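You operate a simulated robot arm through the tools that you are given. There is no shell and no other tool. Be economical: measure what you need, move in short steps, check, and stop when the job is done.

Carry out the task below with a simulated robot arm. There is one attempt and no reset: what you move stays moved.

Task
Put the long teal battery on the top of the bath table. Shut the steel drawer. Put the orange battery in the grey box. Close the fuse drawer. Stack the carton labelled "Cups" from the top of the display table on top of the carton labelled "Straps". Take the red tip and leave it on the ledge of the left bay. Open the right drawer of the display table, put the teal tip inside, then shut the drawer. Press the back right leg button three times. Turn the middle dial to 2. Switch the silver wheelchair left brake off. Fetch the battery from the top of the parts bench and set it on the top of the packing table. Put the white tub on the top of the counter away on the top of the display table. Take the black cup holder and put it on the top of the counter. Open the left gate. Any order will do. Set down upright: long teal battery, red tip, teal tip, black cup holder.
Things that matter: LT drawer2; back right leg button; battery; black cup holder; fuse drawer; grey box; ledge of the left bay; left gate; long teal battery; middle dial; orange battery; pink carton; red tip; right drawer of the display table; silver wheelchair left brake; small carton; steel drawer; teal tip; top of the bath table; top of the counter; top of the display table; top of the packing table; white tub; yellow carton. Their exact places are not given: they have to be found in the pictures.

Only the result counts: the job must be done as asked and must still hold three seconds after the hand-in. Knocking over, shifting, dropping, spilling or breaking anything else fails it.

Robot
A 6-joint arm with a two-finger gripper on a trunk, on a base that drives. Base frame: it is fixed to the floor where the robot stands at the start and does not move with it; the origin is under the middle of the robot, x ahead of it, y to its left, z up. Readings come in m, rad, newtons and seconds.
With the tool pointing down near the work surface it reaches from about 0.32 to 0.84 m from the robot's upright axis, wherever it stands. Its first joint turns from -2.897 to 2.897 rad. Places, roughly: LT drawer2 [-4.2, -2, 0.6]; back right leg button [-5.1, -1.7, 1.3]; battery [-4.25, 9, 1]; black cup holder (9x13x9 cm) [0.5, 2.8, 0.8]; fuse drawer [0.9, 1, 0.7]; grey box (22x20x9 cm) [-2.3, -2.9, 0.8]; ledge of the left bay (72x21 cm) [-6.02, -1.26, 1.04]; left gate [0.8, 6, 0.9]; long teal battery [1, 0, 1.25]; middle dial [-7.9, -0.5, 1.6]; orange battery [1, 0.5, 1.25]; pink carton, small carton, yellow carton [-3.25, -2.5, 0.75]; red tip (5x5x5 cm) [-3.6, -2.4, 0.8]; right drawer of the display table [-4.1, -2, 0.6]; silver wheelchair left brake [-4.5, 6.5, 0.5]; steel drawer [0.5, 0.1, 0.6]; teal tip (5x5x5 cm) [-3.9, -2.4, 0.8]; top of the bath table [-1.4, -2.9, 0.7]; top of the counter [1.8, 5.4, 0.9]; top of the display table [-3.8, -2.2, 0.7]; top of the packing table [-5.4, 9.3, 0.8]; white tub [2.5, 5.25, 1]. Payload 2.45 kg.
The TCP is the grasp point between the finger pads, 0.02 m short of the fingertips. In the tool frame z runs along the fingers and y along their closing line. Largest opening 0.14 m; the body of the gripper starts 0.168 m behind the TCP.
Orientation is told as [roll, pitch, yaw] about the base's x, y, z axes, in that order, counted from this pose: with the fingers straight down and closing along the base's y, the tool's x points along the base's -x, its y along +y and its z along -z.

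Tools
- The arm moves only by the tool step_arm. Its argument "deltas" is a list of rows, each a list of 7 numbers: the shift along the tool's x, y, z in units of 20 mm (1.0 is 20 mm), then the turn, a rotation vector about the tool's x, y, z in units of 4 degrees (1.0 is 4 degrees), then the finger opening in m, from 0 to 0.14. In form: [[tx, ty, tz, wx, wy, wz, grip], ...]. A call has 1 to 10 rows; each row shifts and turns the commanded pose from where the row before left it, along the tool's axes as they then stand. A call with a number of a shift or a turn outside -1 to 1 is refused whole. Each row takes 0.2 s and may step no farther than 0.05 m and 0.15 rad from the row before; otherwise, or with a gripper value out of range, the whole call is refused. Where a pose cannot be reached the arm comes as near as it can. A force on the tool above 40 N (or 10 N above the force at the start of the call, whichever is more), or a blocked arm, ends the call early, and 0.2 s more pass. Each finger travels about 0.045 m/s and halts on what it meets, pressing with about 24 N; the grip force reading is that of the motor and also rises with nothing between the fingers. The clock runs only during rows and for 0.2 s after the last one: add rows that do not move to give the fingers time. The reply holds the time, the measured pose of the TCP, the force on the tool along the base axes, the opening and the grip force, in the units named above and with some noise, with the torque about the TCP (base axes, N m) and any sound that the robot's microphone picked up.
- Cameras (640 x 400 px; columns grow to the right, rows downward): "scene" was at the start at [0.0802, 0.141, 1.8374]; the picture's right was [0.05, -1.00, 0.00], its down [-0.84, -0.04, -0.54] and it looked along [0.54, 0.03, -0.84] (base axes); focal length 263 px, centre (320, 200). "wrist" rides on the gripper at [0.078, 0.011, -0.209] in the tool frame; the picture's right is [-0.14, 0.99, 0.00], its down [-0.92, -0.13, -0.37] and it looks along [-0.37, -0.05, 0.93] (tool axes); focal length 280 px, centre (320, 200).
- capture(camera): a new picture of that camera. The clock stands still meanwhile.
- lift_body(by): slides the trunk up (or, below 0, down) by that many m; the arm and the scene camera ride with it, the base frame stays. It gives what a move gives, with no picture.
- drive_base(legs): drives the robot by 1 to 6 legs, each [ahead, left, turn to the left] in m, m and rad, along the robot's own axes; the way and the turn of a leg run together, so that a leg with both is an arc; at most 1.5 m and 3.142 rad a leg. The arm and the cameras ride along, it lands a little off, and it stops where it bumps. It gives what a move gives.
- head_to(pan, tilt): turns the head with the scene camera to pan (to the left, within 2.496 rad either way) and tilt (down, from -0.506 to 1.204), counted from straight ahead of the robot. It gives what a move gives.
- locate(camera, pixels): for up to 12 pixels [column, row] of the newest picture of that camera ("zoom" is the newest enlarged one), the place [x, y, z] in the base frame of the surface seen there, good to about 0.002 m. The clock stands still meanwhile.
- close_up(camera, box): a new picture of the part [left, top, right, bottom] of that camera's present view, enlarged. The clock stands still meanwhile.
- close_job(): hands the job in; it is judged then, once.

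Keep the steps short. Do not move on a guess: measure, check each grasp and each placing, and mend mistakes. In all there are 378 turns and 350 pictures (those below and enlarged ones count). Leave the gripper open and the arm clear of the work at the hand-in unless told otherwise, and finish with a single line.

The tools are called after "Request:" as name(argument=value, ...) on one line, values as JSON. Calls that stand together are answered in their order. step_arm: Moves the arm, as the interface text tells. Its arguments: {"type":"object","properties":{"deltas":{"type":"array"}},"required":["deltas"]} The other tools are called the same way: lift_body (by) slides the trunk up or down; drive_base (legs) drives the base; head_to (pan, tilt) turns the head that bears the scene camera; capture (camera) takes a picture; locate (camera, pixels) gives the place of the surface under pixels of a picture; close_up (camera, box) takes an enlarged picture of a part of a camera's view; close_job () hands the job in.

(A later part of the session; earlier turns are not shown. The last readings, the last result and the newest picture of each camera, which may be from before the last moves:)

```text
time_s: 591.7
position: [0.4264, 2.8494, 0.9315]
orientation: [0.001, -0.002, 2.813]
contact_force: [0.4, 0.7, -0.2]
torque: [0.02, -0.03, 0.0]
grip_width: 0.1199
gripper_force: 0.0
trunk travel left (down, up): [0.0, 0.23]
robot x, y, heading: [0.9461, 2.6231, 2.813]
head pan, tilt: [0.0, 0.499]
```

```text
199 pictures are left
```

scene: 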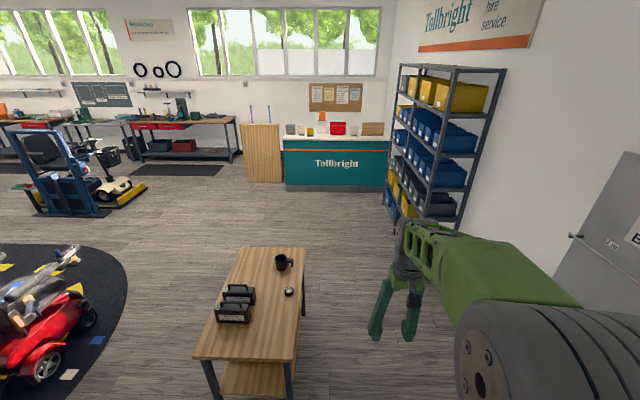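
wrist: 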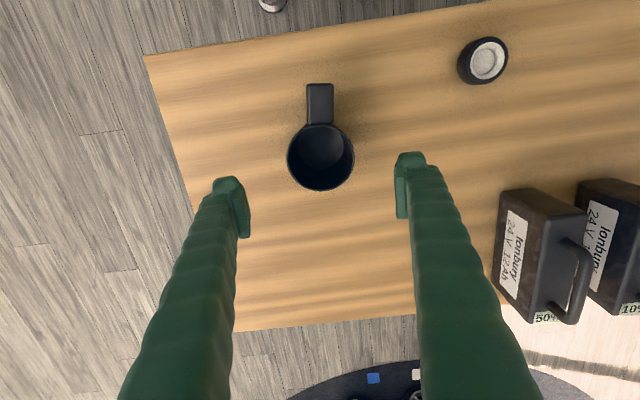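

Centred. Descend 0.16 m to z≈0.77 and close.

Request:
step_arm(deltas=[[0, 0, 1, 0, 0, 0, 0.12], [0, 0, 1, 0, 0, 0, 0.12], [0, 0, 1, 0, 0, 0, 0.12], [0, 0, 1, 0, 0, 0, 0.12], [0, 0, 1, 0, 0, 0, 0.12], [0, 0, 1, 0, 0, 0, 0.12], [0, 0, 1, 0, 0, 0, 0.12], [0, 0, 1, 0, 0, 0, 0.12]])

Request:
step_arm(deltas=[[0, 0, 0, 0, 0, 0, 0.1], [0, 0, 0, 0, 0, 0, 0.08], [0, 0, 0, 0, 0, 0, 0.06], [0, 0, 0, 0, 0, 0, 0.06], [0, 0, 0, 0, 0, 0, 0.06]])

Request:
capture(camera="wrist")

```text
time_s: 593.5
position: [0.4263, 2.8513, 0.7728]
orientation: [0.0, -0.003, 2.813]
contact_force: [0.1, 0.0, -0.4]
torque: [-0.03, -0.02, -0.02]
grip_width: 0.1202
gripper_force: 0.2
trunk travel left (down, up): [0.0, 0.23]
robot x, y, heading: [0.9423, 2.6214, 2.811]
head pan, tilt: [0.0, 0.499]
```

```text
time_s: 594.7
position: [0.425, 2.8507, 0.7728]
orientation: [0.0, -0.003, 2.814]
contact_force: [0.0, 0.3, 1.0]
torque: [0.0, -0.02, 0.03]
grip_width: 0.089
gripper_force: 24.0
trunk travel left (down, up): [0.0, 0.23]
robot x, y, heading: [0.9451, 2.6251, 2.809]
head pan, tilt: [0.0, 0.499]
```

```text
198 pictures are left
```

wrist: 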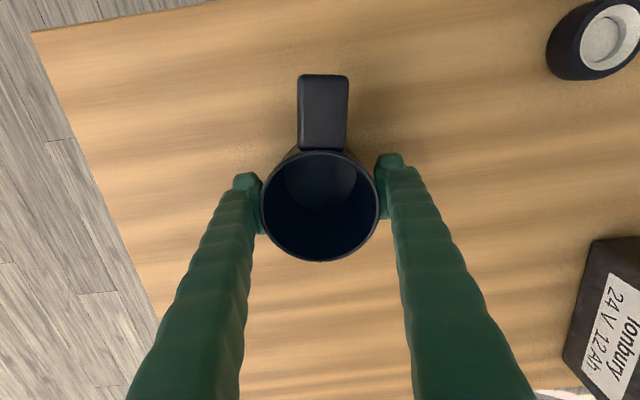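

Gripped. Lift 0.2 m and raise the trunk, then look toward the counter.

Request:
step_arm(deltas=[[0, 0, -0.5, 0, 0, 0, 0.06], [0, 0, -1, 0, 0, 0, 0.06], [0, 0, -1, 0, 0, 0, 0.06], [0, 0, -1, 0, 0, 0, 0.06], [0, 0, -1, 0, 0, 0, 0.06], [0, 0, -1, 0, 0, 0, 0.06], [0, 0, -1, 0, 0, 0, 0.06], [0, 0, -1, 0, 0, 0, 0.06], [0, 0, -1, 0, 0, 0, 0.06], [0, 0, -1, 0, 0, 0, 0.06]])

Request:
lift_body(by=0.23)

Request:
drive_base(legs=[[-0.15, 0, 0], [0, 0, -1.57]])

Request:
head_to(pan=0.2, tilt=0.4)

Request:
capture(camera="scene")

```text
time_s: 596.9
position: [0.4281, 2.8497, 0.9629]
orientation: [0.0, -0.003, 2.813]
contact_force: [0.0, 0.1, -1.8]
torque: [0.05, 0.02, 0.0]
grip_width: 0.0891
gripper_force: 23.9
trunk travel left (down, up): [0.0, 0.23]
robot x, y, heading: [0.9428, 2.6199, 2.808]
head pan, tilt: [0.0, 0.499]
```

```text
time_s: 599.3
position: [0.4269, 2.8497, 1.1925]
orientation: [0.001, 0.0, 2.813]
contact_force: [-0.2, -1.0, -0.7]
torque: [0.01, 0.02, -0.02]
grip_width: 0.089
gripper_force: 24.1
trunk travel left (down, up): [-0.23, 0.0]
robot x, y, heading: [0.9438, 2.6262, 2.81]
head pan, tilt: [0.0, 0.499]
```

```text
time_s: 604.5
position: [1.3122, 3.0947, 1.193]
orientation: [0.001, -0.002, 1.241]
contact_force: [-0.5, -0.4, -0.6]
torque: [0.03, 0.0, -0.01]
grip_width: 0.0889
gripper_force: 24.0
trunk travel left (down, up): [-0.23, 0.0]
robot x, y, heading: [1.0834, 2.574, 1.233]
head pan, tilt: [0.0, 0.499]
```

```text
time_s: 605.2
position: [1.3112, 3.0931, 1.1922]
orientation: [0.0, -0.002, 1.24]
contact_force: [0.0, -0.1, -0.1]
torque: [0.09, -0.05, 0.04]
grip_width: 0.0888
gripper_force: 24.4
trunk travel left (down, up): [-0.23, 0.0]
robot x, y, heading: [1.0835, 2.5745, 1.238]
head pan, tilt: [0.201, 0.4]
```

```text
197 pictures are left
```

scene: 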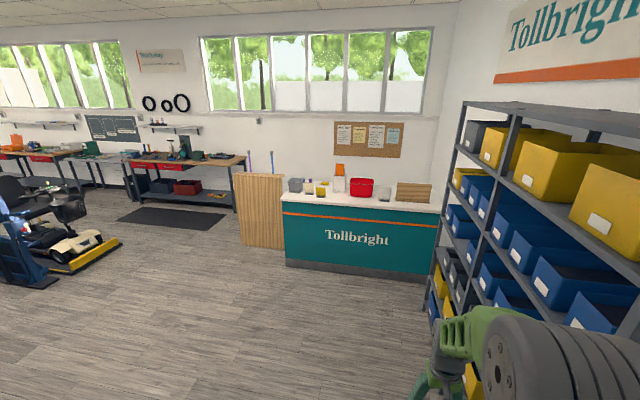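

Request:
close_up(camera="scene", box=[225, 150, 449, 290])

Request:
locate(camera="scene", pixels=[[283, 204], [430, 211], [320, 202], [370, 206], [298, 196], [340, 185], [322, 190], [385, 193], [362, 190], [262, 178], [240, 180], [285, 177]])

```text
2.86 times, centred on (337, 220) of scene
```

zoom: 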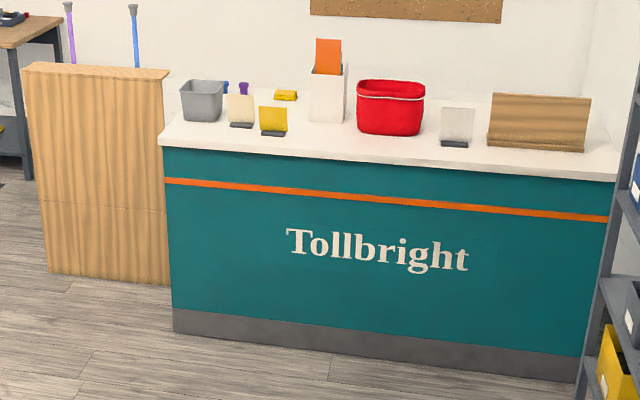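

```text
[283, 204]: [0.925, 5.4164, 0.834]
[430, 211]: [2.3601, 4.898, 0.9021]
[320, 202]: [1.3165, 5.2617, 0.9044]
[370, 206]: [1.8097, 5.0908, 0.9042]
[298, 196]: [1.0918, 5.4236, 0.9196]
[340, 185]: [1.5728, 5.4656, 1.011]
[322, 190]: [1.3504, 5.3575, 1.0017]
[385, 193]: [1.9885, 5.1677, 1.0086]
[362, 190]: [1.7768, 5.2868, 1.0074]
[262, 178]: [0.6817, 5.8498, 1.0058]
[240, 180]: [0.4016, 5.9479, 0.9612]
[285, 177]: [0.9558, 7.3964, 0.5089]
```

Counter top z = 0.904. I'll set the cup in the free gap at about (1.51,5.32), in front of the white box. Drive there in stages.

Request:
drive_base(legs=[[1.0, 0, 0.01], [0.6, 0.5, 0]])

Request:
capture(camera="scene")

Request:
capture(camera="wrist")

```text
time_s: 615.0
position: [1.3379, 4.7724, 1.192]
orientation: [-0.001, -0.002, 1.247]
contact_force: [-0.5, 0.0, -1.0]
torque: [-0.02, -0.02, -0.03]
grip_width: 0.0886
gripper_force: 23.9
trunk travel left (down, up): [-0.23, 0.0]
robot x, y, heading: [1.1125, 4.2527, 1.247]
head pan, tilt: [0.201, 0.4]
```

```text
195 pictures are left
```

scene: 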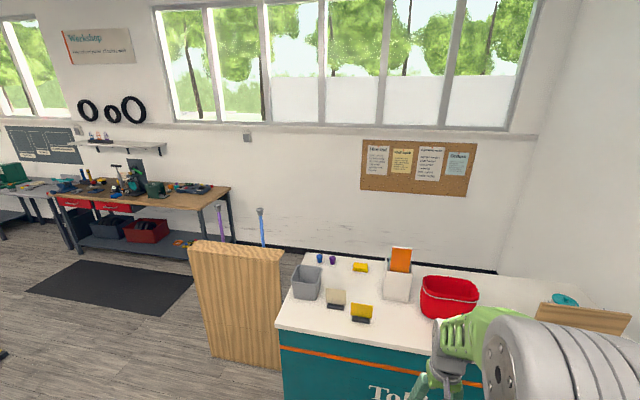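

```text
194 pictures are left
```

wrist: 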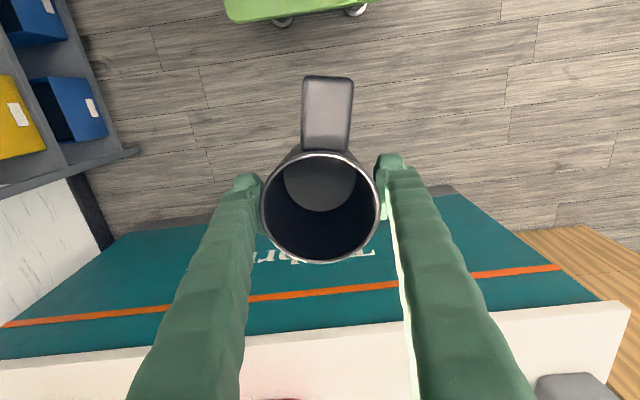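

Request:
locate(camera="scene", pixels=[[362, 320], [374, 315], [398, 300], [400, 315], [423, 312], [426, 290], [385, 295]])

Request:
drive_base(legs=[[0.45, 0.01, 0]])

Request:
capture(camera="wrist")

```text
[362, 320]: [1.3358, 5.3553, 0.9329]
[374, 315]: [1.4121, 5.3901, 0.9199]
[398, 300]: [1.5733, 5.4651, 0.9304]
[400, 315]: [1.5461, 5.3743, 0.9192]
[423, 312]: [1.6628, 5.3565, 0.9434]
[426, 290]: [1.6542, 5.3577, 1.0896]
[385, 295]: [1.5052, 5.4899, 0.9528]
```

```text
time_s: 617.7
position: [1.4755, 5.1979, 1.1925]
orientation: [-0.001, -0.002, 1.241]
contact_force: [0.1, -0.5, -1.0]
torque: [0.0, 0.01, 0.0]
grip_width: 0.0882
gripper_force: 24.0
trunk travel left (down, up): [-0.23, 0.0]
robot x, y, heading: [1.2504, 4.6795, 1.242]
head pan, tilt: [0.201, 0.4]
```

```text
193 pictures are left
```

wrist: 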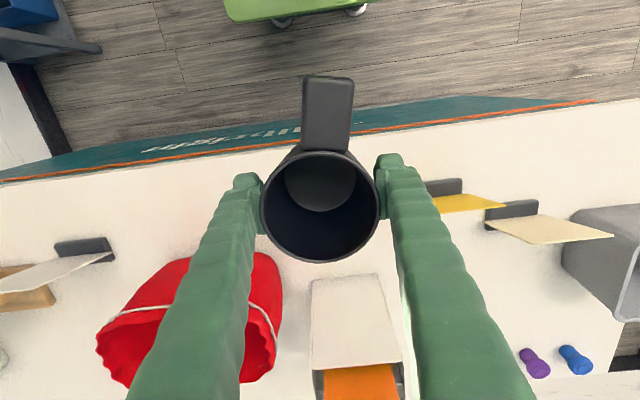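

Top is z≈0.919 here. Advance 0.12 m and lower to ~1.0.

Request:
drive_base(legs=[[0.12, 0, 0]])

Request:
step_arm(deltas=[[0, 0, 1, 0, 0, 0, 0.06], [0, 0, 1, 0, 0, 0, 0.06], [0, 0, 1, 0, 0, 0, 0.06], [0, 0, 1, 0, 0, 0, 0.06], [0, 0, 1, 0, 0, 0, 0.06], [0, 0, 1, 0, 0, 0, 0.06], [0, 0, 1, 0, 0, 0, 0.06], [0, 0, 1, 0, 0, 0, 0.06], [0, 0, 1, 0, 0, 0, 0.06], [0, 0, 0.5, 0, 0, 0, 0.06]])

Request:
capture(camera="wrist")

```text
time_s: 618.9
position: [1.5144, 5.3105, 1.1905]
orientation: [-0.001, -0.001, 1.242]
contact_force: [0.4, 0.0, -1.1]
torque: [-0.04, 0.02, 0.02]
grip_width: 0.0881
gripper_force: 24.6
trunk travel left (down, up): [-0.23, 0.0]
robot x, y, heading: [1.2883, 4.7919, 1.239]
head pan, tilt: [0.201, 0.4]
```

```text
time_s: 621.1
position: [1.5146, 5.3103, 1.0044]
orientation: [0.001, -0.001, 1.24]
contact_force: [0.1, 0.8, -1.9]
torque: [0.04, -0.01, -0.01]
grip_width: 0.088
gripper_force: 23.7
trunk travel left (down, up): [-0.23, 0.0]
robot x, y, heading: [1.2874, 4.7885, 1.242]
head pan, tilt: [0.201, 0.4]
```

```text
192 pictures are left
```

wrist: 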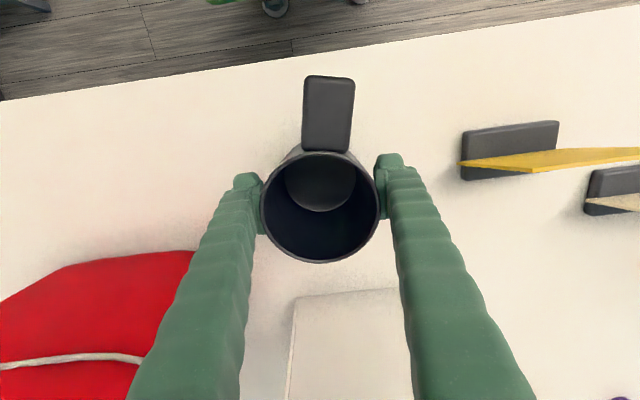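

Clear all round. Lower ~3 cm to contact in small steps.

Request:
step_arm(deltas=[[0, 0, 0.8, 0, 0, 0, 0.06], [0, 0, 0.4, 0, 0, 0, 0.06], [0, 0, 0.2, 0, 0, 0, 0.06], [0, 0, 0.15, 0, 0, 0, 0.06]])

Request:
step_arm(deltas=[[0, 0, 0.15, 0, 0, 0, 0.06], [0, 0, 0.1, 0, 0, 0, 0.06]])

```text
time_s: 622.1
position: [1.5172, 5.3089, 0.9732]
orientation: [-0.001, -0.002, 1.241]
contact_force: [0.5, 0.3, -1.8]
torque: [0.03, 0.01, 0.0]
grip_width: 0.0881
gripper_force: 23.7
trunk travel left (down, up): [-0.23, 0.0]
robot x, y, heading: [1.2917, 4.7918, 1.241]
head pan, tilt: [0.201, 0.4]
```

```text
time_s: 622.7
position: [1.5156, 5.3097, 0.9686]
orientation: [-0.001, -0.005, 1.244]
contact_force: [1.3, 1.9, 13.2]
torque: [0.03, -0.1, 0.19]
grip_width: 0.0865
gripper_force: 24.0
trunk travel left (down, up): [-0.23, 0.0]
robot x, y, heading: [1.2865, 4.7918, 1.237]
head pan, tilt: [0.201, 0.4]
```

Contact. Ease 1 mm, open, and rise.

Request:
step_arm(deltas=[[0, 0, -0.05, 0, 0, 0, 0.09], [0, 0, 0, 0, 0, 0, 0.105], [0, 0, 0, 0, 0, 0, 0.115], [0, 0, 0, 0, 0, 0, 0.115], [0, 0, -1, 0, 0, 0, 0.115], [0, 0, -1, 0, 0, 0, 0.115], [0, 0, -1, 0, 0, 0, 0.115], [0, 0, -1, 0, 0, 0, 0.115], [0, 0, -1, 0, 0, 0, 0.115], [0, 0, -1, 0, 0, 0, 0.115]])

Request:
step_arm(deltas=[[0, 0, -1, 0, 0, 0, 0.115], [0, 0, -1, 0, 0, 0, 0.115], [0, 0, -1, 0, 0, 0, 0.115], [0, 0, -1, 0, 0, 0, 0.115], [0, 0, -1, 0, 0, 0, 0.115]])

Request:
capture(camera="wrist")

Request:
capture(camera="scene")

```text
time_s: 624.9
position: [1.5148, 5.3082, 1.0887]
orientation: [0.001, -0.003, 1.241]
contact_force: [0.2, 0.1, 0.1]
torque: [0.01, 0.01, -0.02]
grip_width: 0.115
gripper_force: 0.1
trunk travel left (down, up): [-0.23, 0.0]
robot x, y, heading: [1.2908, 4.7914, 1.241]
head pan, tilt: [0.201, 0.4]
```

```text
time_s: 626.1
position: [1.5134, 5.3085, 1.1879]
orientation: [0.0, -0.002, 1.24]
contact_force: [0.0, -0.1, -1.0]
torque: [0.06, -0.03, -0.01]
grip_width: 0.1148
gripper_force: 0.0
trunk travel left (down, up): [-0.23, 0.0]
robot x, y, heading: [1.2859, 4.7925, 1.239]
head pan, tilt: [0.201, 0.4]
```

```text
191 pictures are left
```

wrist: 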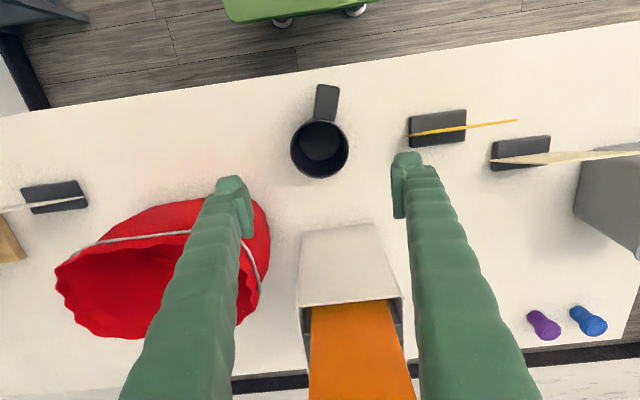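

```text
190 pictures are left
```

scene: 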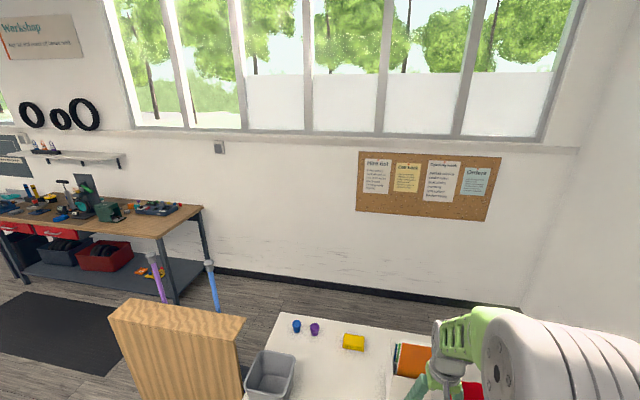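

Cup is upright on the counter. Now the gate: back off and turn the head toward it.

Request:
drive_base(legs=[[-0.6, 0, 0], [0, 0.5, 0]])

Request:
head_to(pan=0.6, tilt=0.6)

Request:
capture(camera="scene")

Request:
close_up(camera="scene", box=[240, 150, 440, 350])

```text
time_s: 634.1
position: [0.8398, 4.9012, 1.1876]
orientation: [-0.001, -0.003, 1.233]
contact_force: [0.1, 0.3, 0.2]
torque: [-0.01, 0.0, 0.0]
grip_width: 0.115
gripper_force: 0.0
trunk travel left (down, up): [-0.23, 0.0]
robot x, y, heading: [0.6082, 4.3877, 1.234]
head pan, tilt: [0.201, 0.4]
```

```text
time_s: 635.0
position: [0.8404, 4.9017, 1.1884]
orientation: [0.001, -0.001, 1.234]
contact_force: [-1.2, 0.1, -0.6]
torque: [0.01, -0.04, -0.04]
grip_width: 0.115
gripper_force: 0.0
trunk travel left (down, up): [-0.23, 0.0]
robot x, y, heading: [0.6092, 4.3866, 1.232]
head pan, tilt: [0.6, 0.6]
```

```text
189 pictures are left
```

scene: 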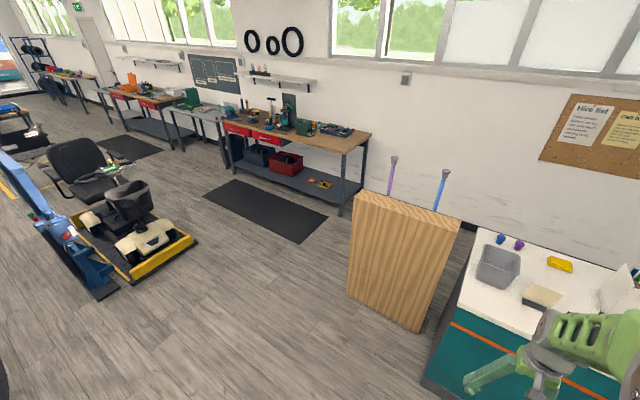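

```text
2.00 times, centred on (340, 250) of scene
```

zoom: 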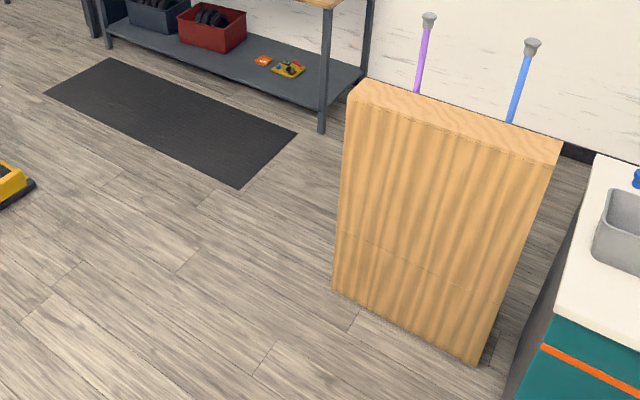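

The panel hides something (two canes behind it). I move left to see behind it.

Request:
drive_base(legs=[[0, 1.0, 0], [1.3, 0, 0]])

Request:
head_to(pan=-1.2, tilt=0.6)

Request:
capture(camera="scene")

```text
time_s: 648.9
position: [0.3223, 6.2554, 1.1887]
orientation: [0.001, -0.004, 1.184]
contact_force: [0.1, -1.3, 0.5]
torque: [0.17, -0.11, -0.02]
grip_width: 0.1148
gripper_force: 0.0
trunk travel left (down, up): [-0.23, 0.0]
robot x, y, heading: [0.066, 5.7574, 1.185]
head pan, tilt: [0.6, 0.6]
stopped in leg 2: the robot was blocked; the commanded pose is now the measured one
```

```text
time_s: 650.7
position: [0.3223, 6.2587, 1.1861]
orientation: [0.0, 0.001, 1.184]
contact_force: [-0.6, 1.0, -0.1]
torque: [0.02, 0.01, 0.03]
grip_width: 0.1149
gripper_force: 0.0
trunk travel left (down, up): [-0.23, 0.0]
robot x, y, heading: [0.0681, 5.7565, 1.182]
head pan, tilt: [-1.201, 0.6]
```

```text
187 pictures are left
```

scene: 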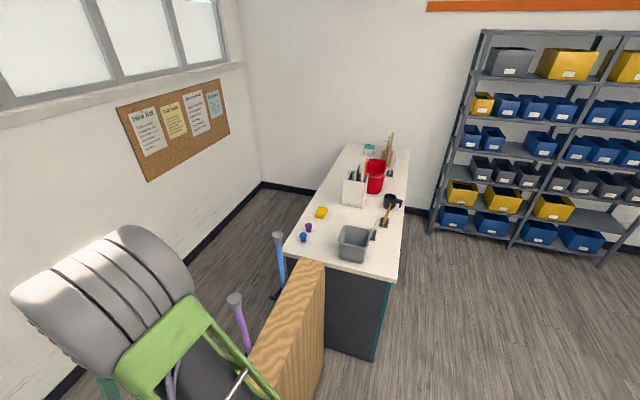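

The base bumped the panel's corner. Back off slightly and check the panel's position.

Request:
drive_base(legs=[[-0.12, 0.1, 0.05]])

Request:
head_to(pan=-0.9, tilt=0.95)

Request:
capture(camera="scene")

```text
time_s: 652.3
position: [0.1617, 6.1954, 1.1865]
orientation: [0.001, -0.001, 1.231]
contact_force: [-1.4, -0.4, 0.5]
torque: [0.03, -0.04, -0.04]
grip_width: 0.1149
gripper_force: 0.1
trunk travel left (down, up): [-0.23, 0.0]
robot x, y, heading: [-0.0699, 5.6814, 1.23]
head pan, tilt: [-1.201, 0.6]
```

```text
time_s: 653.1
position: [0.1631, 6.1951, 1.1868]
orientation: [-0.001, 0.001, 1.23]
contact_force: [1.0, 0.3, 0.0]
torque: [0.02, -0.03, 0.01]
grip_width: 0.1149
gripper_force: 0.1
trunk travel left (down, up): [-0.23, 0.0]
robot x, y, heading: [-0.0684, 5.6805, 1.222]
head pan, tilt: [-0.901, 0.949]
```

```text
186 pictures are left
```

scene: 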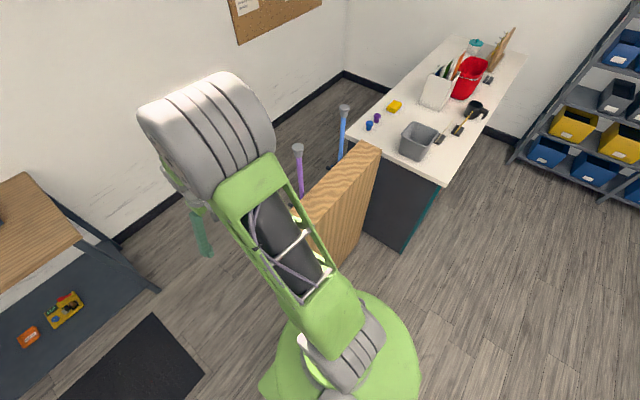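

Use the wrist camera, which hangs near the panel's back side.

Request:
capture(camera="wrist")

Request:
locate(camera="scene", pixels=[[357, 145], [378, 152], [345, 110], [297, 150], [160, 290], [82, 240], [300, 205]])

```text
185 pictures are left
```

wrist: 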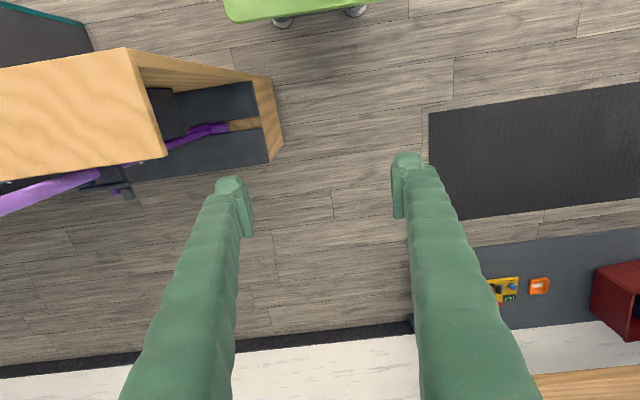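

```text
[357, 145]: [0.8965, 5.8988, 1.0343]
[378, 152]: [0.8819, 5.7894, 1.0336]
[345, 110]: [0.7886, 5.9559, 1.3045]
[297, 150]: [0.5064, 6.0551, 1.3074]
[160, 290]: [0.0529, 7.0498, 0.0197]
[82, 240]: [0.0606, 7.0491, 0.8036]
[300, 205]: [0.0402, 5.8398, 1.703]
```

It's a cane stand open at the back: canes at (0.79,5.96) and (0.51,6.06), tops z 1.31. The gates are at its back. Drive around its left side and turn to face along its back.

Request:
drive_base(legs=[[0, 0.17, 0.02], [0.9, 0, 0], [0, 0, -1.2]])

Request:
head_to(pan=-0.7, tilt=0.8)

Request:
capture(camera="scene")

Request:
capture(camera="wrist")

```text
time_s: 662.7
position: [0.6278, 6.5753, 1.1874]
orientation: [0.002, -0.001, 0.025]
contact_force: [0.5, 0.0, -1.1]
torque: [0.02, 0.0, -0.03]
grip_width: 0.1147
gripper_force: 0.1
trunk travel left (down, up): [-0.23, 0.0]
robot x, y, heading: [0.0664, 6.6061, 0.022]
head pan, tilt: [-0.901, 0.949]
```

```text
time_s: 663.4
position: [0.6293, 6.5742, 1.1858]
orientation: [-0.001, -0.001, 0.027]
contact_force: [0.7, -0.2, 0.0]
torque: [-0.06, 0.02, 0.02]
grip_width: 0.1148
gripper_force: 0.1
trunk travel left (down, up): [-0.23, 0.0]
robot x, y, heading: [0.0672, 6.6035, 0.019]
head pan, tilt: [-0.7, 0.799]
```

```text
184 pictures are left
```

scene: 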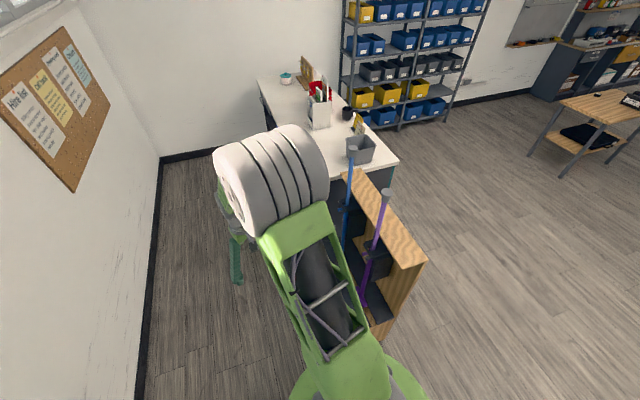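

```text
183 pictures are left
```

wrist: 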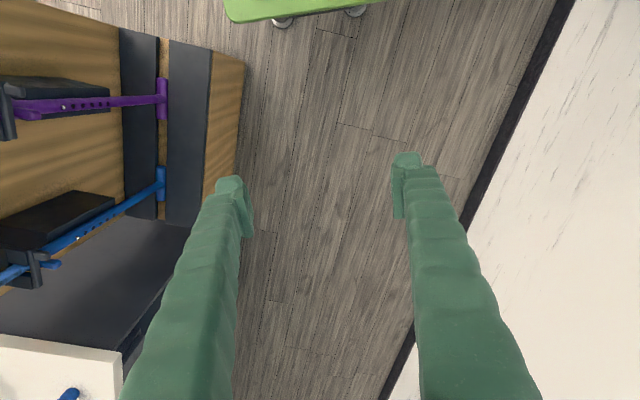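

Request:
locate(camera="wrist", pixels=[[545, 40], [410, 340], [20, 105], [35, 265], [80, 102], [60, 240], [5, 110], [30, 275], [160, 185], [165, 100]])

Request:
close_up(camera="wrist", box=[0, 60, 160, 310])

Request:
close_up(camera="scene", box=[320, 130, 440, 300])

```text
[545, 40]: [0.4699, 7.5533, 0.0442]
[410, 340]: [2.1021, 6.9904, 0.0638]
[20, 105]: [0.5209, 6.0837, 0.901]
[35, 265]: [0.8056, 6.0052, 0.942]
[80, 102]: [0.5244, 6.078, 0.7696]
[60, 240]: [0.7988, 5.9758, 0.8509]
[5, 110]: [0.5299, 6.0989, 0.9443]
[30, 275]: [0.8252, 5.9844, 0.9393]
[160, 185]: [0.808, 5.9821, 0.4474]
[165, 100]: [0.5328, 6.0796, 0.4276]
```

```text
1.60 times, centred on (80, 185) of wrist
```

zoom: 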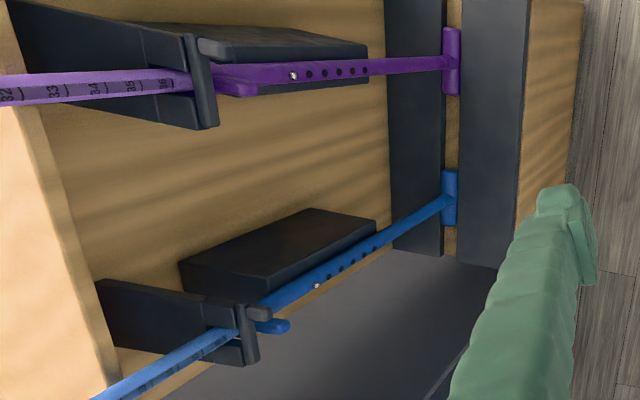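

```text
2.35 times, centred on (380, 215) of scene
```

zoom: 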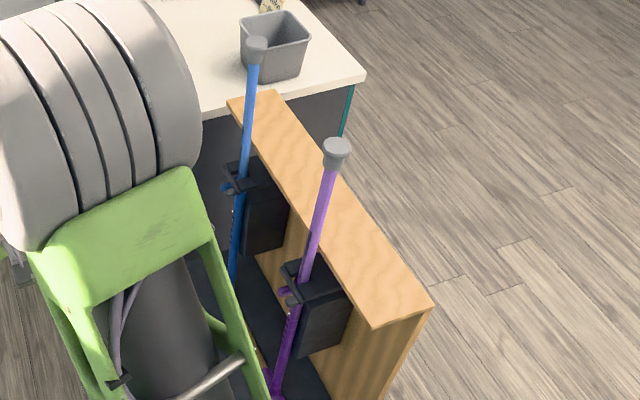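

Left (from behind) is the blue cane's gate at (0.806,6.005,0.942). Wall is at u=7.3, so there's room: drive behind the stand and turn to face it.

Request:
drive_base(legs=[[0.93, 0.06, 0], [0, 0, -1.91]])

Request:
head_to(pan=0.0, tilt=0.9)

Request:
capture(camera="scene")

Request:
capture(camera="wrist")

```text
time_s: 672.8
position: [0.8019, 6.1463, 1.1867]
orientation: [0.0, 0.0, -1.86]
contact_force: [0.6, -0.6, 0.3]
torque: [-0.03, -0.03, 0.01]
grip_width: 0.1149
gripper_force: 0.0
trunk travel left (down, up): [-0.23, 0.0]
robot x, y, heading: [1.006, 6.6761, -1.863]
head pan, tilt: [-0.7, 0.799]
```

```text
time_s: 673.9
position: [0.8025, 6.1479, 1.1873]
orientation: [0.001, -0.001, -1.86]
contact_force: [0.2, -0.2, 1.0]
torque: [-0.02, -0.02, -0.01]
grip_width: 0.115
gripper_force: 0.1
trunk travel left (down, up): [-0.23, 0.0]
robot x, y, heading: [1.0045, 6.674, -1.863]
head pan, tilt: [0.0, 0.901]
```

```text
180 pictures are left
```

scene: 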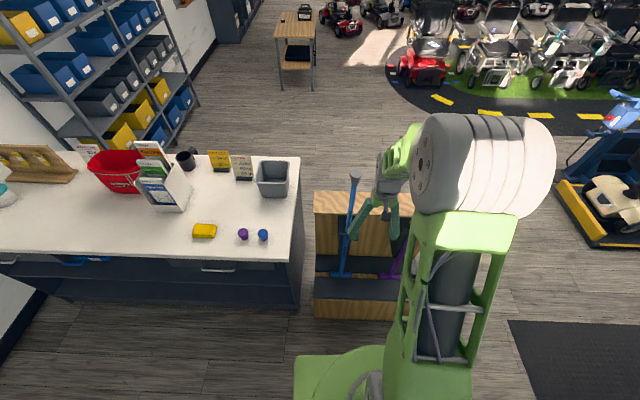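

```text
179 pictures are left
```

wrist: 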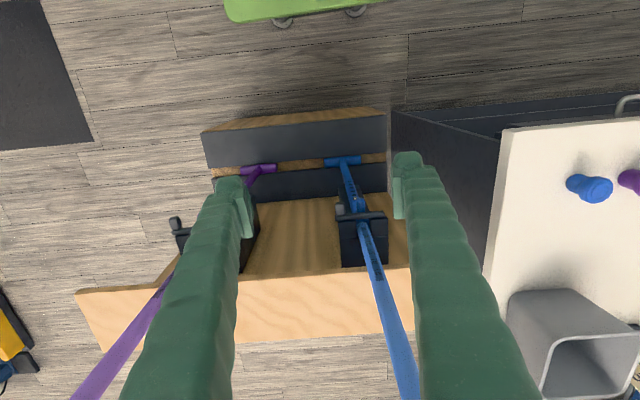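

Request:
close_up(camera="wrist", box=[315, 175, 411, 275])

Request:
close_up(camera="wrist", box=[160, 190, 256, 290])

Request:
locate(camera="wrist", pixels=[[360, 216], [338, 212], [382, 213], [345, 240], [385, 240], [362, 235], [340, 205], [365, 260]])

```text
4.00 times, centred on (363, 225) of wrist
```

zoom: 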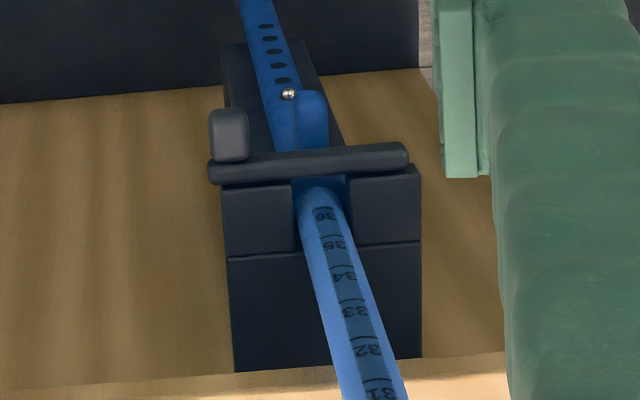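

```text
4.00 times, centred on (208, 240) of wrist
```

zoom: 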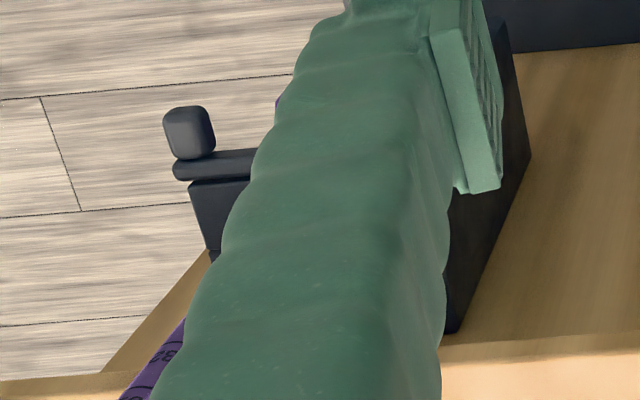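

```text
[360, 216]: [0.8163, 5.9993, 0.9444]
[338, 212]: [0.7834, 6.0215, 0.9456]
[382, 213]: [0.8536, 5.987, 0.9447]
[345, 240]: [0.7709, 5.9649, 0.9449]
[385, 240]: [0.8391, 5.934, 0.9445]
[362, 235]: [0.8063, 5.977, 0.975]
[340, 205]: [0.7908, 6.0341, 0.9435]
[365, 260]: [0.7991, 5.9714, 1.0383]
```

The gate bar crosses the slot behind the cane, hinged at its +n end, with a grey knob at the other end. Measure the knob.

Request:
close_up(camera="wrist", box=[330, 190, 394, 230])

Request:
locate(camera="zoom", pixels=[[55, 115], [105, 115], [80, 100], [80, 150], [80, 178], [80, 210], [300, 190], [500, 180], [520, 215], [200, 240], [55, 200], [260, 130]])

```text
10.00 times, centred on (362, 210) of wrist
```

zoom: 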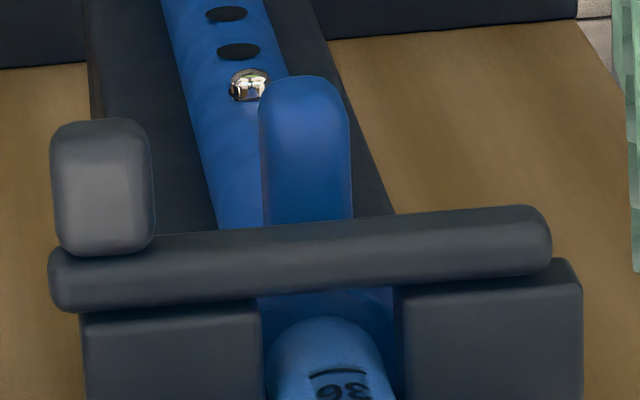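

```text
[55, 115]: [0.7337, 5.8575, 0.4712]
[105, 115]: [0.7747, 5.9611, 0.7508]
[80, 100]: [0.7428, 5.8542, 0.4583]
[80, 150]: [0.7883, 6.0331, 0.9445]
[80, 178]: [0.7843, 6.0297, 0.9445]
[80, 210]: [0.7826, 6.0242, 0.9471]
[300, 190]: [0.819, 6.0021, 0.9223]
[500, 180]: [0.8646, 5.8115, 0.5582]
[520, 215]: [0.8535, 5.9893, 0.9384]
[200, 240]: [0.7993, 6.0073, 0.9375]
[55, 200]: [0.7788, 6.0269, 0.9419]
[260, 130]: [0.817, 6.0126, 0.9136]
```

Knob centre (0.787,6.027), top z 0.9445, bar tilted −8°. Rotate the tool to match, move over the knob's outer half.

Request:
step_arm(deltas=[[0, 0, 0, 0, 0, 1, 0.08], [0, 0, 0, 0, 0, 1, 0.05], [0, 0, 0, 0, 0, 0.55, 0.05], [-0.9, 0.35, 0, 0, 0, 0, 0.05], [-0.9, 0.35, 0, 0, 0, 0, 0.05], [-0.9, 0.35, 0, 0, 0, 0, 0.05], [-0.9, 0.35, 0, 0, 0, 0, 0.05], [-0.9, 0.35, 0, 0, 0, 0, 0.05], [-0.74, 0.25, 0, 0, 0, 0, 0.05]])

Request:
capture(camera="wrist")

```text
time_s: 675.9
position: [0.7911, 6.0354, 1.1847]
orientation: [-0.001, 0.001, -2.038]
contact_force: [-0.3, -0.6, -0.5]
torque: [0.02, 0.02, 0.0]
grip_width: 0.0498
gripper_force: 0.0
trunk travel left (down, up): [-0.23, 0.0]
robot x, y, heading: [1.0082, 6.6765, -1.865]
head pan, tilt: [0.0, 0.901]
```

```text
175 pictures are left
```

wrist: 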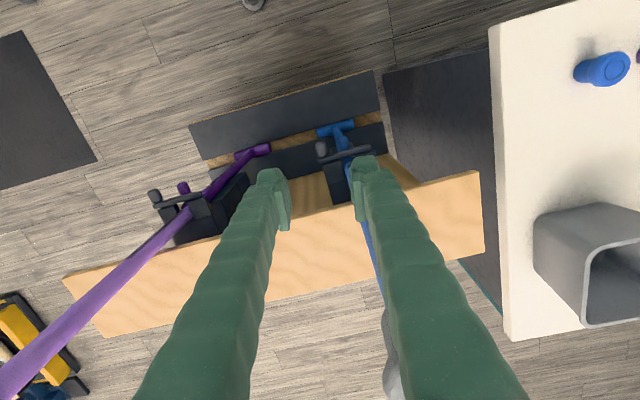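

Request:
step_arm(deltas=[[0, 0, 1, 0, 0, 0, 0.05], [0, 0, 1, 0, 0, 0, 0.05], [0, 0, 1, 0, 0, 0, 0.05], [0, 0, 1, 0, 0, 0, 0.05], [0, 0, 1, 0, 0, 0, 0.05], [0, 0, 1, 0, 0, 0, 0.05], [0, 0, 1, 0, 0, 0, 0.05], [0, 0, 1, 0, 0, 0, 0.05]])

Request:
capture(camera="wrist")

Request:
capture(camera="scene")

```text
time_s: 677.7
position: [0.7905, 6.0353, 1.026]
orientation: [0.0, 0.0, -2.039]
contact_force: [-0.9, 0.2, -0.5]
torque: [0.01, 0.01, -0.02]
grip_width: 0.0498
gripper_force: 0.1
trunk travel left (down, up): [-0.23, 0.0]
robot x, y, heading: [1.0053, 6.6743, -1.861]
head pan, tilt: [0.0, 0.901]
```

```text
174 pictures are left
```

wrist: 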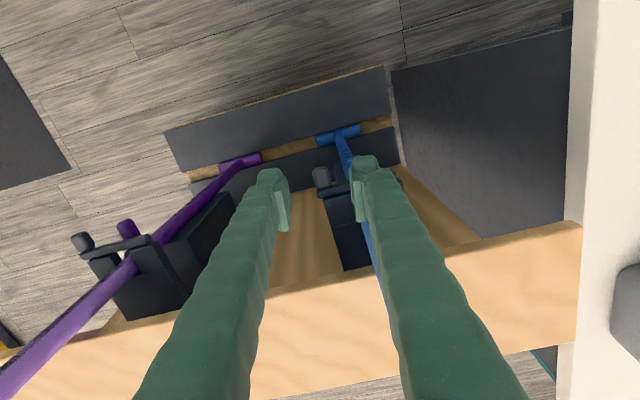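

```text
173 pictures are left
```

scene: 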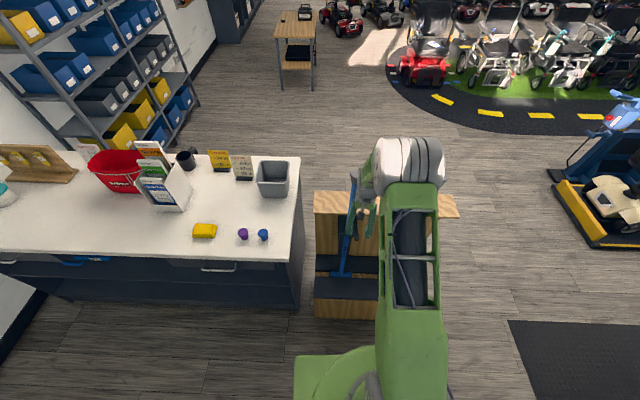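

Knob sits between the fingers. Descend to z≈0.942 and close.

Request:
step_arm(deltas=[[0, 0, 1, 0, 0, 0, 0.05], [0, 0, 1, 0, 0, 0, 0.05], [0, 0, 1, 0, 0, 0, 0.05], [0, 0, 1, 0, 0, 0, 0.05], [0, 0, 0.2, 0, 0, 0, 0.05]])

Request:
close_up(camera="wrist", box=[260, 140, 388, 220])

```text
time_s: 678.9
position: [0.7896, 6.0369, 0.9419]
orientation: [0.0, -0.001, -2.039]
contact_force: [2.1, 4.7, 5.7]
torque: [-0.08, -0.15, 0.18]
grip_width: 0.0502
gripper_force: 0.1
trunk travel left (down, up): [-0.23, 0.0]
robot x, y, heading: [1.0106, 6.6759, -1.864]
head pan, tilt: [0.0, 0.901]
```

```text
5.00 times, centred on (324, 180) of wrist
```

zoom: 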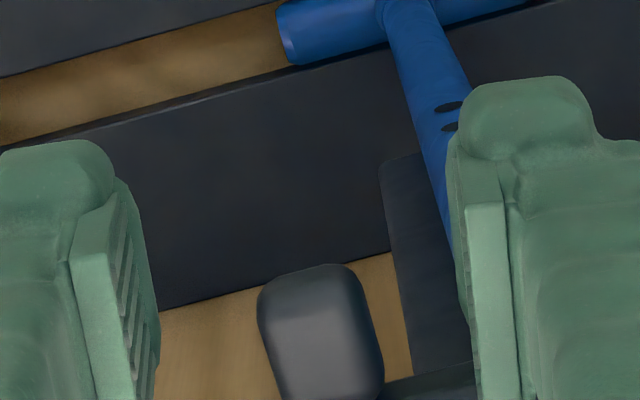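

Slight contact on the +n finger with the cane's tab; raise 4 mm and close on the knob.

Request:
step_arm(deltas=[[0, 0, -0.25, 0, 0, 0, 0.05], [0, 0, 0, 0, 0, 0, 0.03], [0, 0, 0, 0, 0, 0, 0.0], [0, 0, 0, 0, 0, 0, 0.0], [0, 0, 0, 0, 0, 0, 0.0]])

Request:
close_up(camera="wrist", box=[260, 140, 388, 220])

```text
time_s: 680.1
position: [0.7913, 6.0358, 0.9475]
orientation: [0.0, -0.003, -2.036]
contact_force: [10.1, -5.8, -0.6]
torque: [-0.41, 0.07, 0.36]
grip_width: 0.0178
gripper_force: 42.3
trunk travel left (down, up): [-0.23, 0.0]
robot x, y, heading: [1.0076, 6.6732, -1.866]
head pan, tilt: [0.0, 0.901]
```

```text
5.00 times, centred on (324, 180) of wrist
```

zoom: 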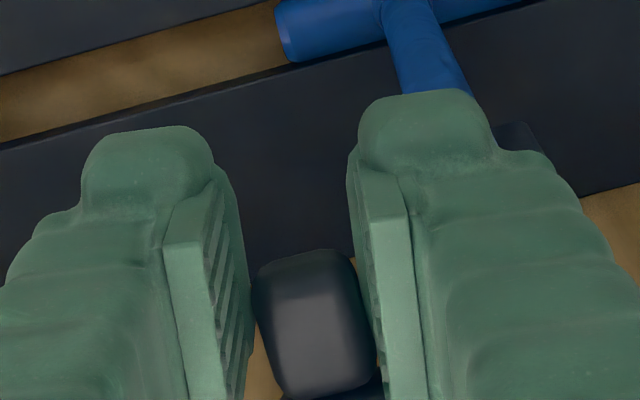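

Firm grip. Swing it open along the arc: each row x +0.269, y +0.051, turn +4°.

Request:
step_arm(deltas=[[0, 0.1, 0, 0, 0, 0, 0.0], [0.269, 0.051, 0, 0, 0, 1, 0.0], [0.269, 0.051, 0, 0, 0, 1, 0.0], [0.269, 0.051, 0, 0, 0, 1, 0.0], [0.269, 0.051, 0, 0, 0, 1, 0.0]])

Request:
capture(camera="wrist")

```text
time_s: 681.3
position: [0.8089, 6.0504, 0.9485]
orientation: [-0.002, 0.0, -2.316]
contact_force: [11.5, -1.3, 1.7]
torque: [0.44, -0.44, 0.72]
grip_width: 0.0178
gripper_force: 43.3
trunk travel left (down, up): [-0.23, 0.0]
robot x, y, heading: [1.0068, 6.6696, -1.862]
head pan, tilt: [0.0, 0.901]
```

```text
170 pictures are left
```

wrist: 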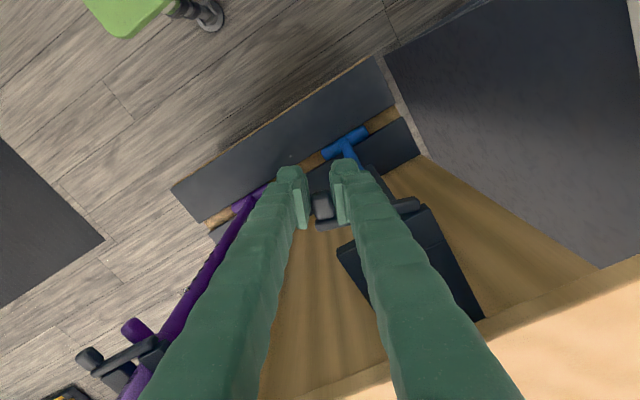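

Gate is swinging. Continue 10 more rows.

Request:
step_arm(deltas=[[0.269, 0.051, 0, 0, 0, 1, 0.0], [0.269, 0.051, 0, 0, 0, 1, 0.0], [0.269, 0.051, 0, 0, 0, 1, 0.0], [0.269, 0.051, 0, 0, 0, 1, 0.0], [0.269, 0.051, 0, 0, 0, 1, 0.0], [0.269, 0.051, 0, 0, 0, 1, 0.0], [0.269, 0.051, 0, 0, 0, 1, 0.0], [0.269, 0.051, 0, 0, 0, 1, 0.0], [0.269, 0.051, 0, 0, 0, 1, 0.0], [0.269, 0.051, 0, 0, 0, 1, 0.0]])

Request:
capture(camera="wrist")

```text
time_s: 683.5
position: [0.8572, 6.0629, 0.9476]
orientation: [0.005, -0.003, -3.017]
contact_force: [7.3, -31.8, -9.5]
torque: [-0.16, -0.33, 0.79]
grip_width: 0.0183
gripper_force: 43.9
trunk travel left (down, up): [-0.23, 0.0]
robot x, y, heading: [1.0052, 6.6715, -1.866]
head pan, tilt: [0.0, 0.901]
```

```text
169 pictures are left
```

wrist: 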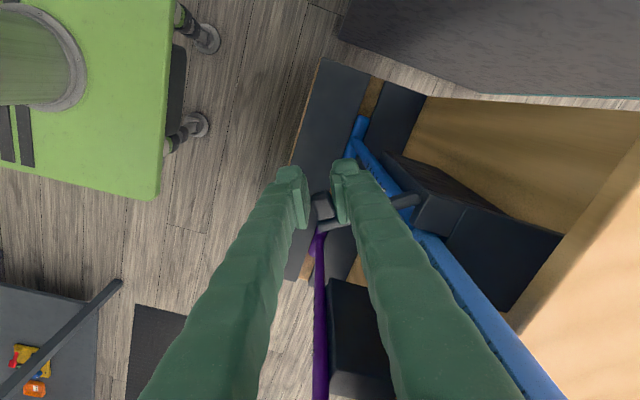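

Radial pull of 32 N: correct 4 mm toward the hinge and continue 6 rows.

Request:
step_arm(deltas=[[0, 0.2, 0, 0, 0, 0, 0.0], [0.25, 0.08, 0, 0, 0, 1, 0.0], [0.25, 0.08, 0, 0, 0, 1, 0.0], [0.25, 0.08, 0, 0, 0, 1, 0.0], [0.25, 0.08, 0, 0, 0, 1, 0.0], [0.25, 0.08, 0, 0, 0, 1, 0.0], [0.25, 0.08, 0, 0, 0, 1, 0.0]])

Request:
capture(camera="wrist")

```text
time_s: 685.1
position: [0.887, 6.0526, 0.9476]
orientation: [-0.001, -0.002, 2.847]
contact_force: [5.0, -10.6, 9.0]
torque: [0.0, 0.28, 0.77]
grip_width: 0.0184
gripper_force: 43.6
trunk travel left (down, up): [-0.23, 0.0]
robot x, y, heading: [1.0098, 6.6778, -1.867]
head pan, tilt: [0.0, 0.901]
```

```text
168 pictures are left
```

wrist: 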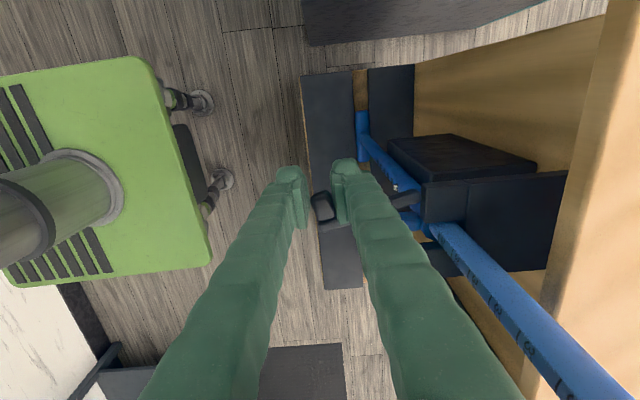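

80° open. Four more rows.

Request:
step_arm(deltas=[[0, 0.08, 0, 0, 0, 0, 0.0], [0.25, 0.08, 0, 0, 0, 1, 0.0], [0.25, 0.08, 0, 0, 0, 1, 0.0], [0.25, 0.08, 0, 0, 0, 1, 0.0]])

Request:
step_arm(deltas=[[0, 0, 0, 0, 0, 0, 0.02], [0, 0, 0, 0, 0, 0, 0.04], [0, 0, 0, 0, 0, 0, 0.04]])

Request:
capture(camera="wrist")

```text
time_s: 686.1
position: [0.9021, 6.0437, 0.9485]
orientation: [0.0, -0.001, 2.639]
contact_force: [12.0, 2.0, 21.0]
torque: [0.19, 0.18, 0.67]
grip_width: 0.0185
gripper_force: 43.9
trunk travel left (down, up): [-0.23, 0.0]
robot x, y, heading: [1.0036, 6.6742, -1.862]
head pan, tilt: [0.0, 0.901]
```

```text
time_s: 686.9
position: [0.8983, 6.0425, 0.946]
orientation: [0.0, 0.0, 2.638]
contact_force: [-0.3, 0.4, -0.2]
torque: [0.0, 0.0, 0.02]
grip_width: 0.04
gripper_force: 0.0
trunk travel left (down, up): [-0.23, 0.0]
robot x, y, heading: [1.0107, 6.6748, -1.864]
head pan, tilt: [0.0, 0.901]
```

```text
167 pictures are left
```

wrist: 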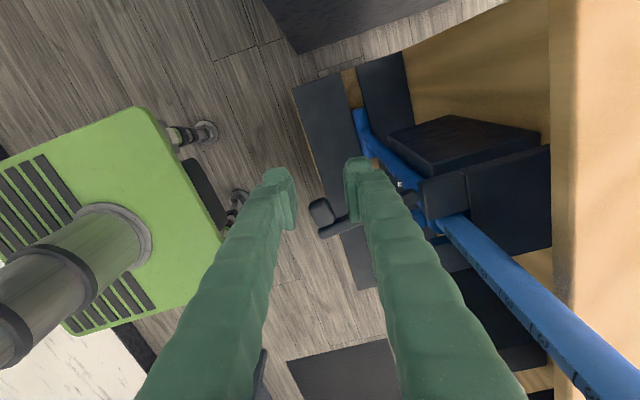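

The gate stands open ~90°. Rise straight up and look.

Request:
step_arm(deltas=[[0, 0, -1, 0, 0, 0, 0.04], [0, 0, -1, 0, 0, 0, 0.04], [0, 0, -1, 0, 0, 0, 0.04], [0, 0, -1, 0, 0, 0, 0.04], [0, 0, -1, 0, 0, 0, 0.04], [0, 0, -1, 0, 0, 0, 0.04], [0, 0, -1, 0, 0, 0, 0.04], [0, 0, -1, 0, 0, 0, 0.04], [0, 0, -1, 0, 0, 0, 0.04], [0, 0, -1, 0, 0, 0, 0.04]])

Request:
step_arm(deltas=[[0, 0, -1, 0, 0, 0, 0.04], [0, 0, -1, 0, 0, 0, 0.04], [0, 0, -1, 0, 0, 0, 0.04], [0, 0, -1, 0, 0, 0, 0.04], [0, 0, -1, 0, 0, 0, 0.04]])

Request:
capture(camera="wrist")

```text
time_s: 689.1
position: [0.8998, 6.0406, 1.1478]
orientation: [0.0, -0.001, 2.639]
contact_force: [-0.7, 0.0, 0.9]
torque: [0.0, -0.01, -0.04]
grip_width: 0.0402
gripper_force: 0.0
trunk travel left (down, up): [-0.23, 0.0]
robot x, y, heading: [1.0083, 6.6779, -1.86]
head pan, tilt: [0.0, 0.901]
```

```text
time_s: 690.3
position: [0.8983, 6.0429, 1.2495]
orientation: [-0.001, -0.001, 2.638]
contact_force: [-0.3, 0.2, -0.8]
torque: [-0.04, 0.01, -0.02]
grip_width: 0.0401
gripper_force: 0.0
trunk travel left (down, up): [-0.23, 0.0]
robot x, y, heading: [1.009, 6.6718, -1.864]
head pan, tilt: [0.0, 0.901]
```

```text
166 pictures are left
```

wrist: 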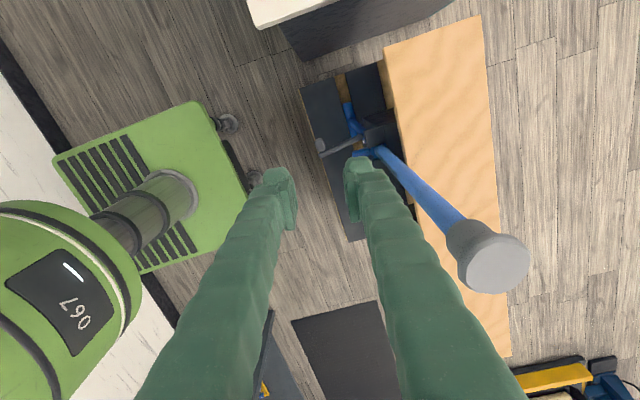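

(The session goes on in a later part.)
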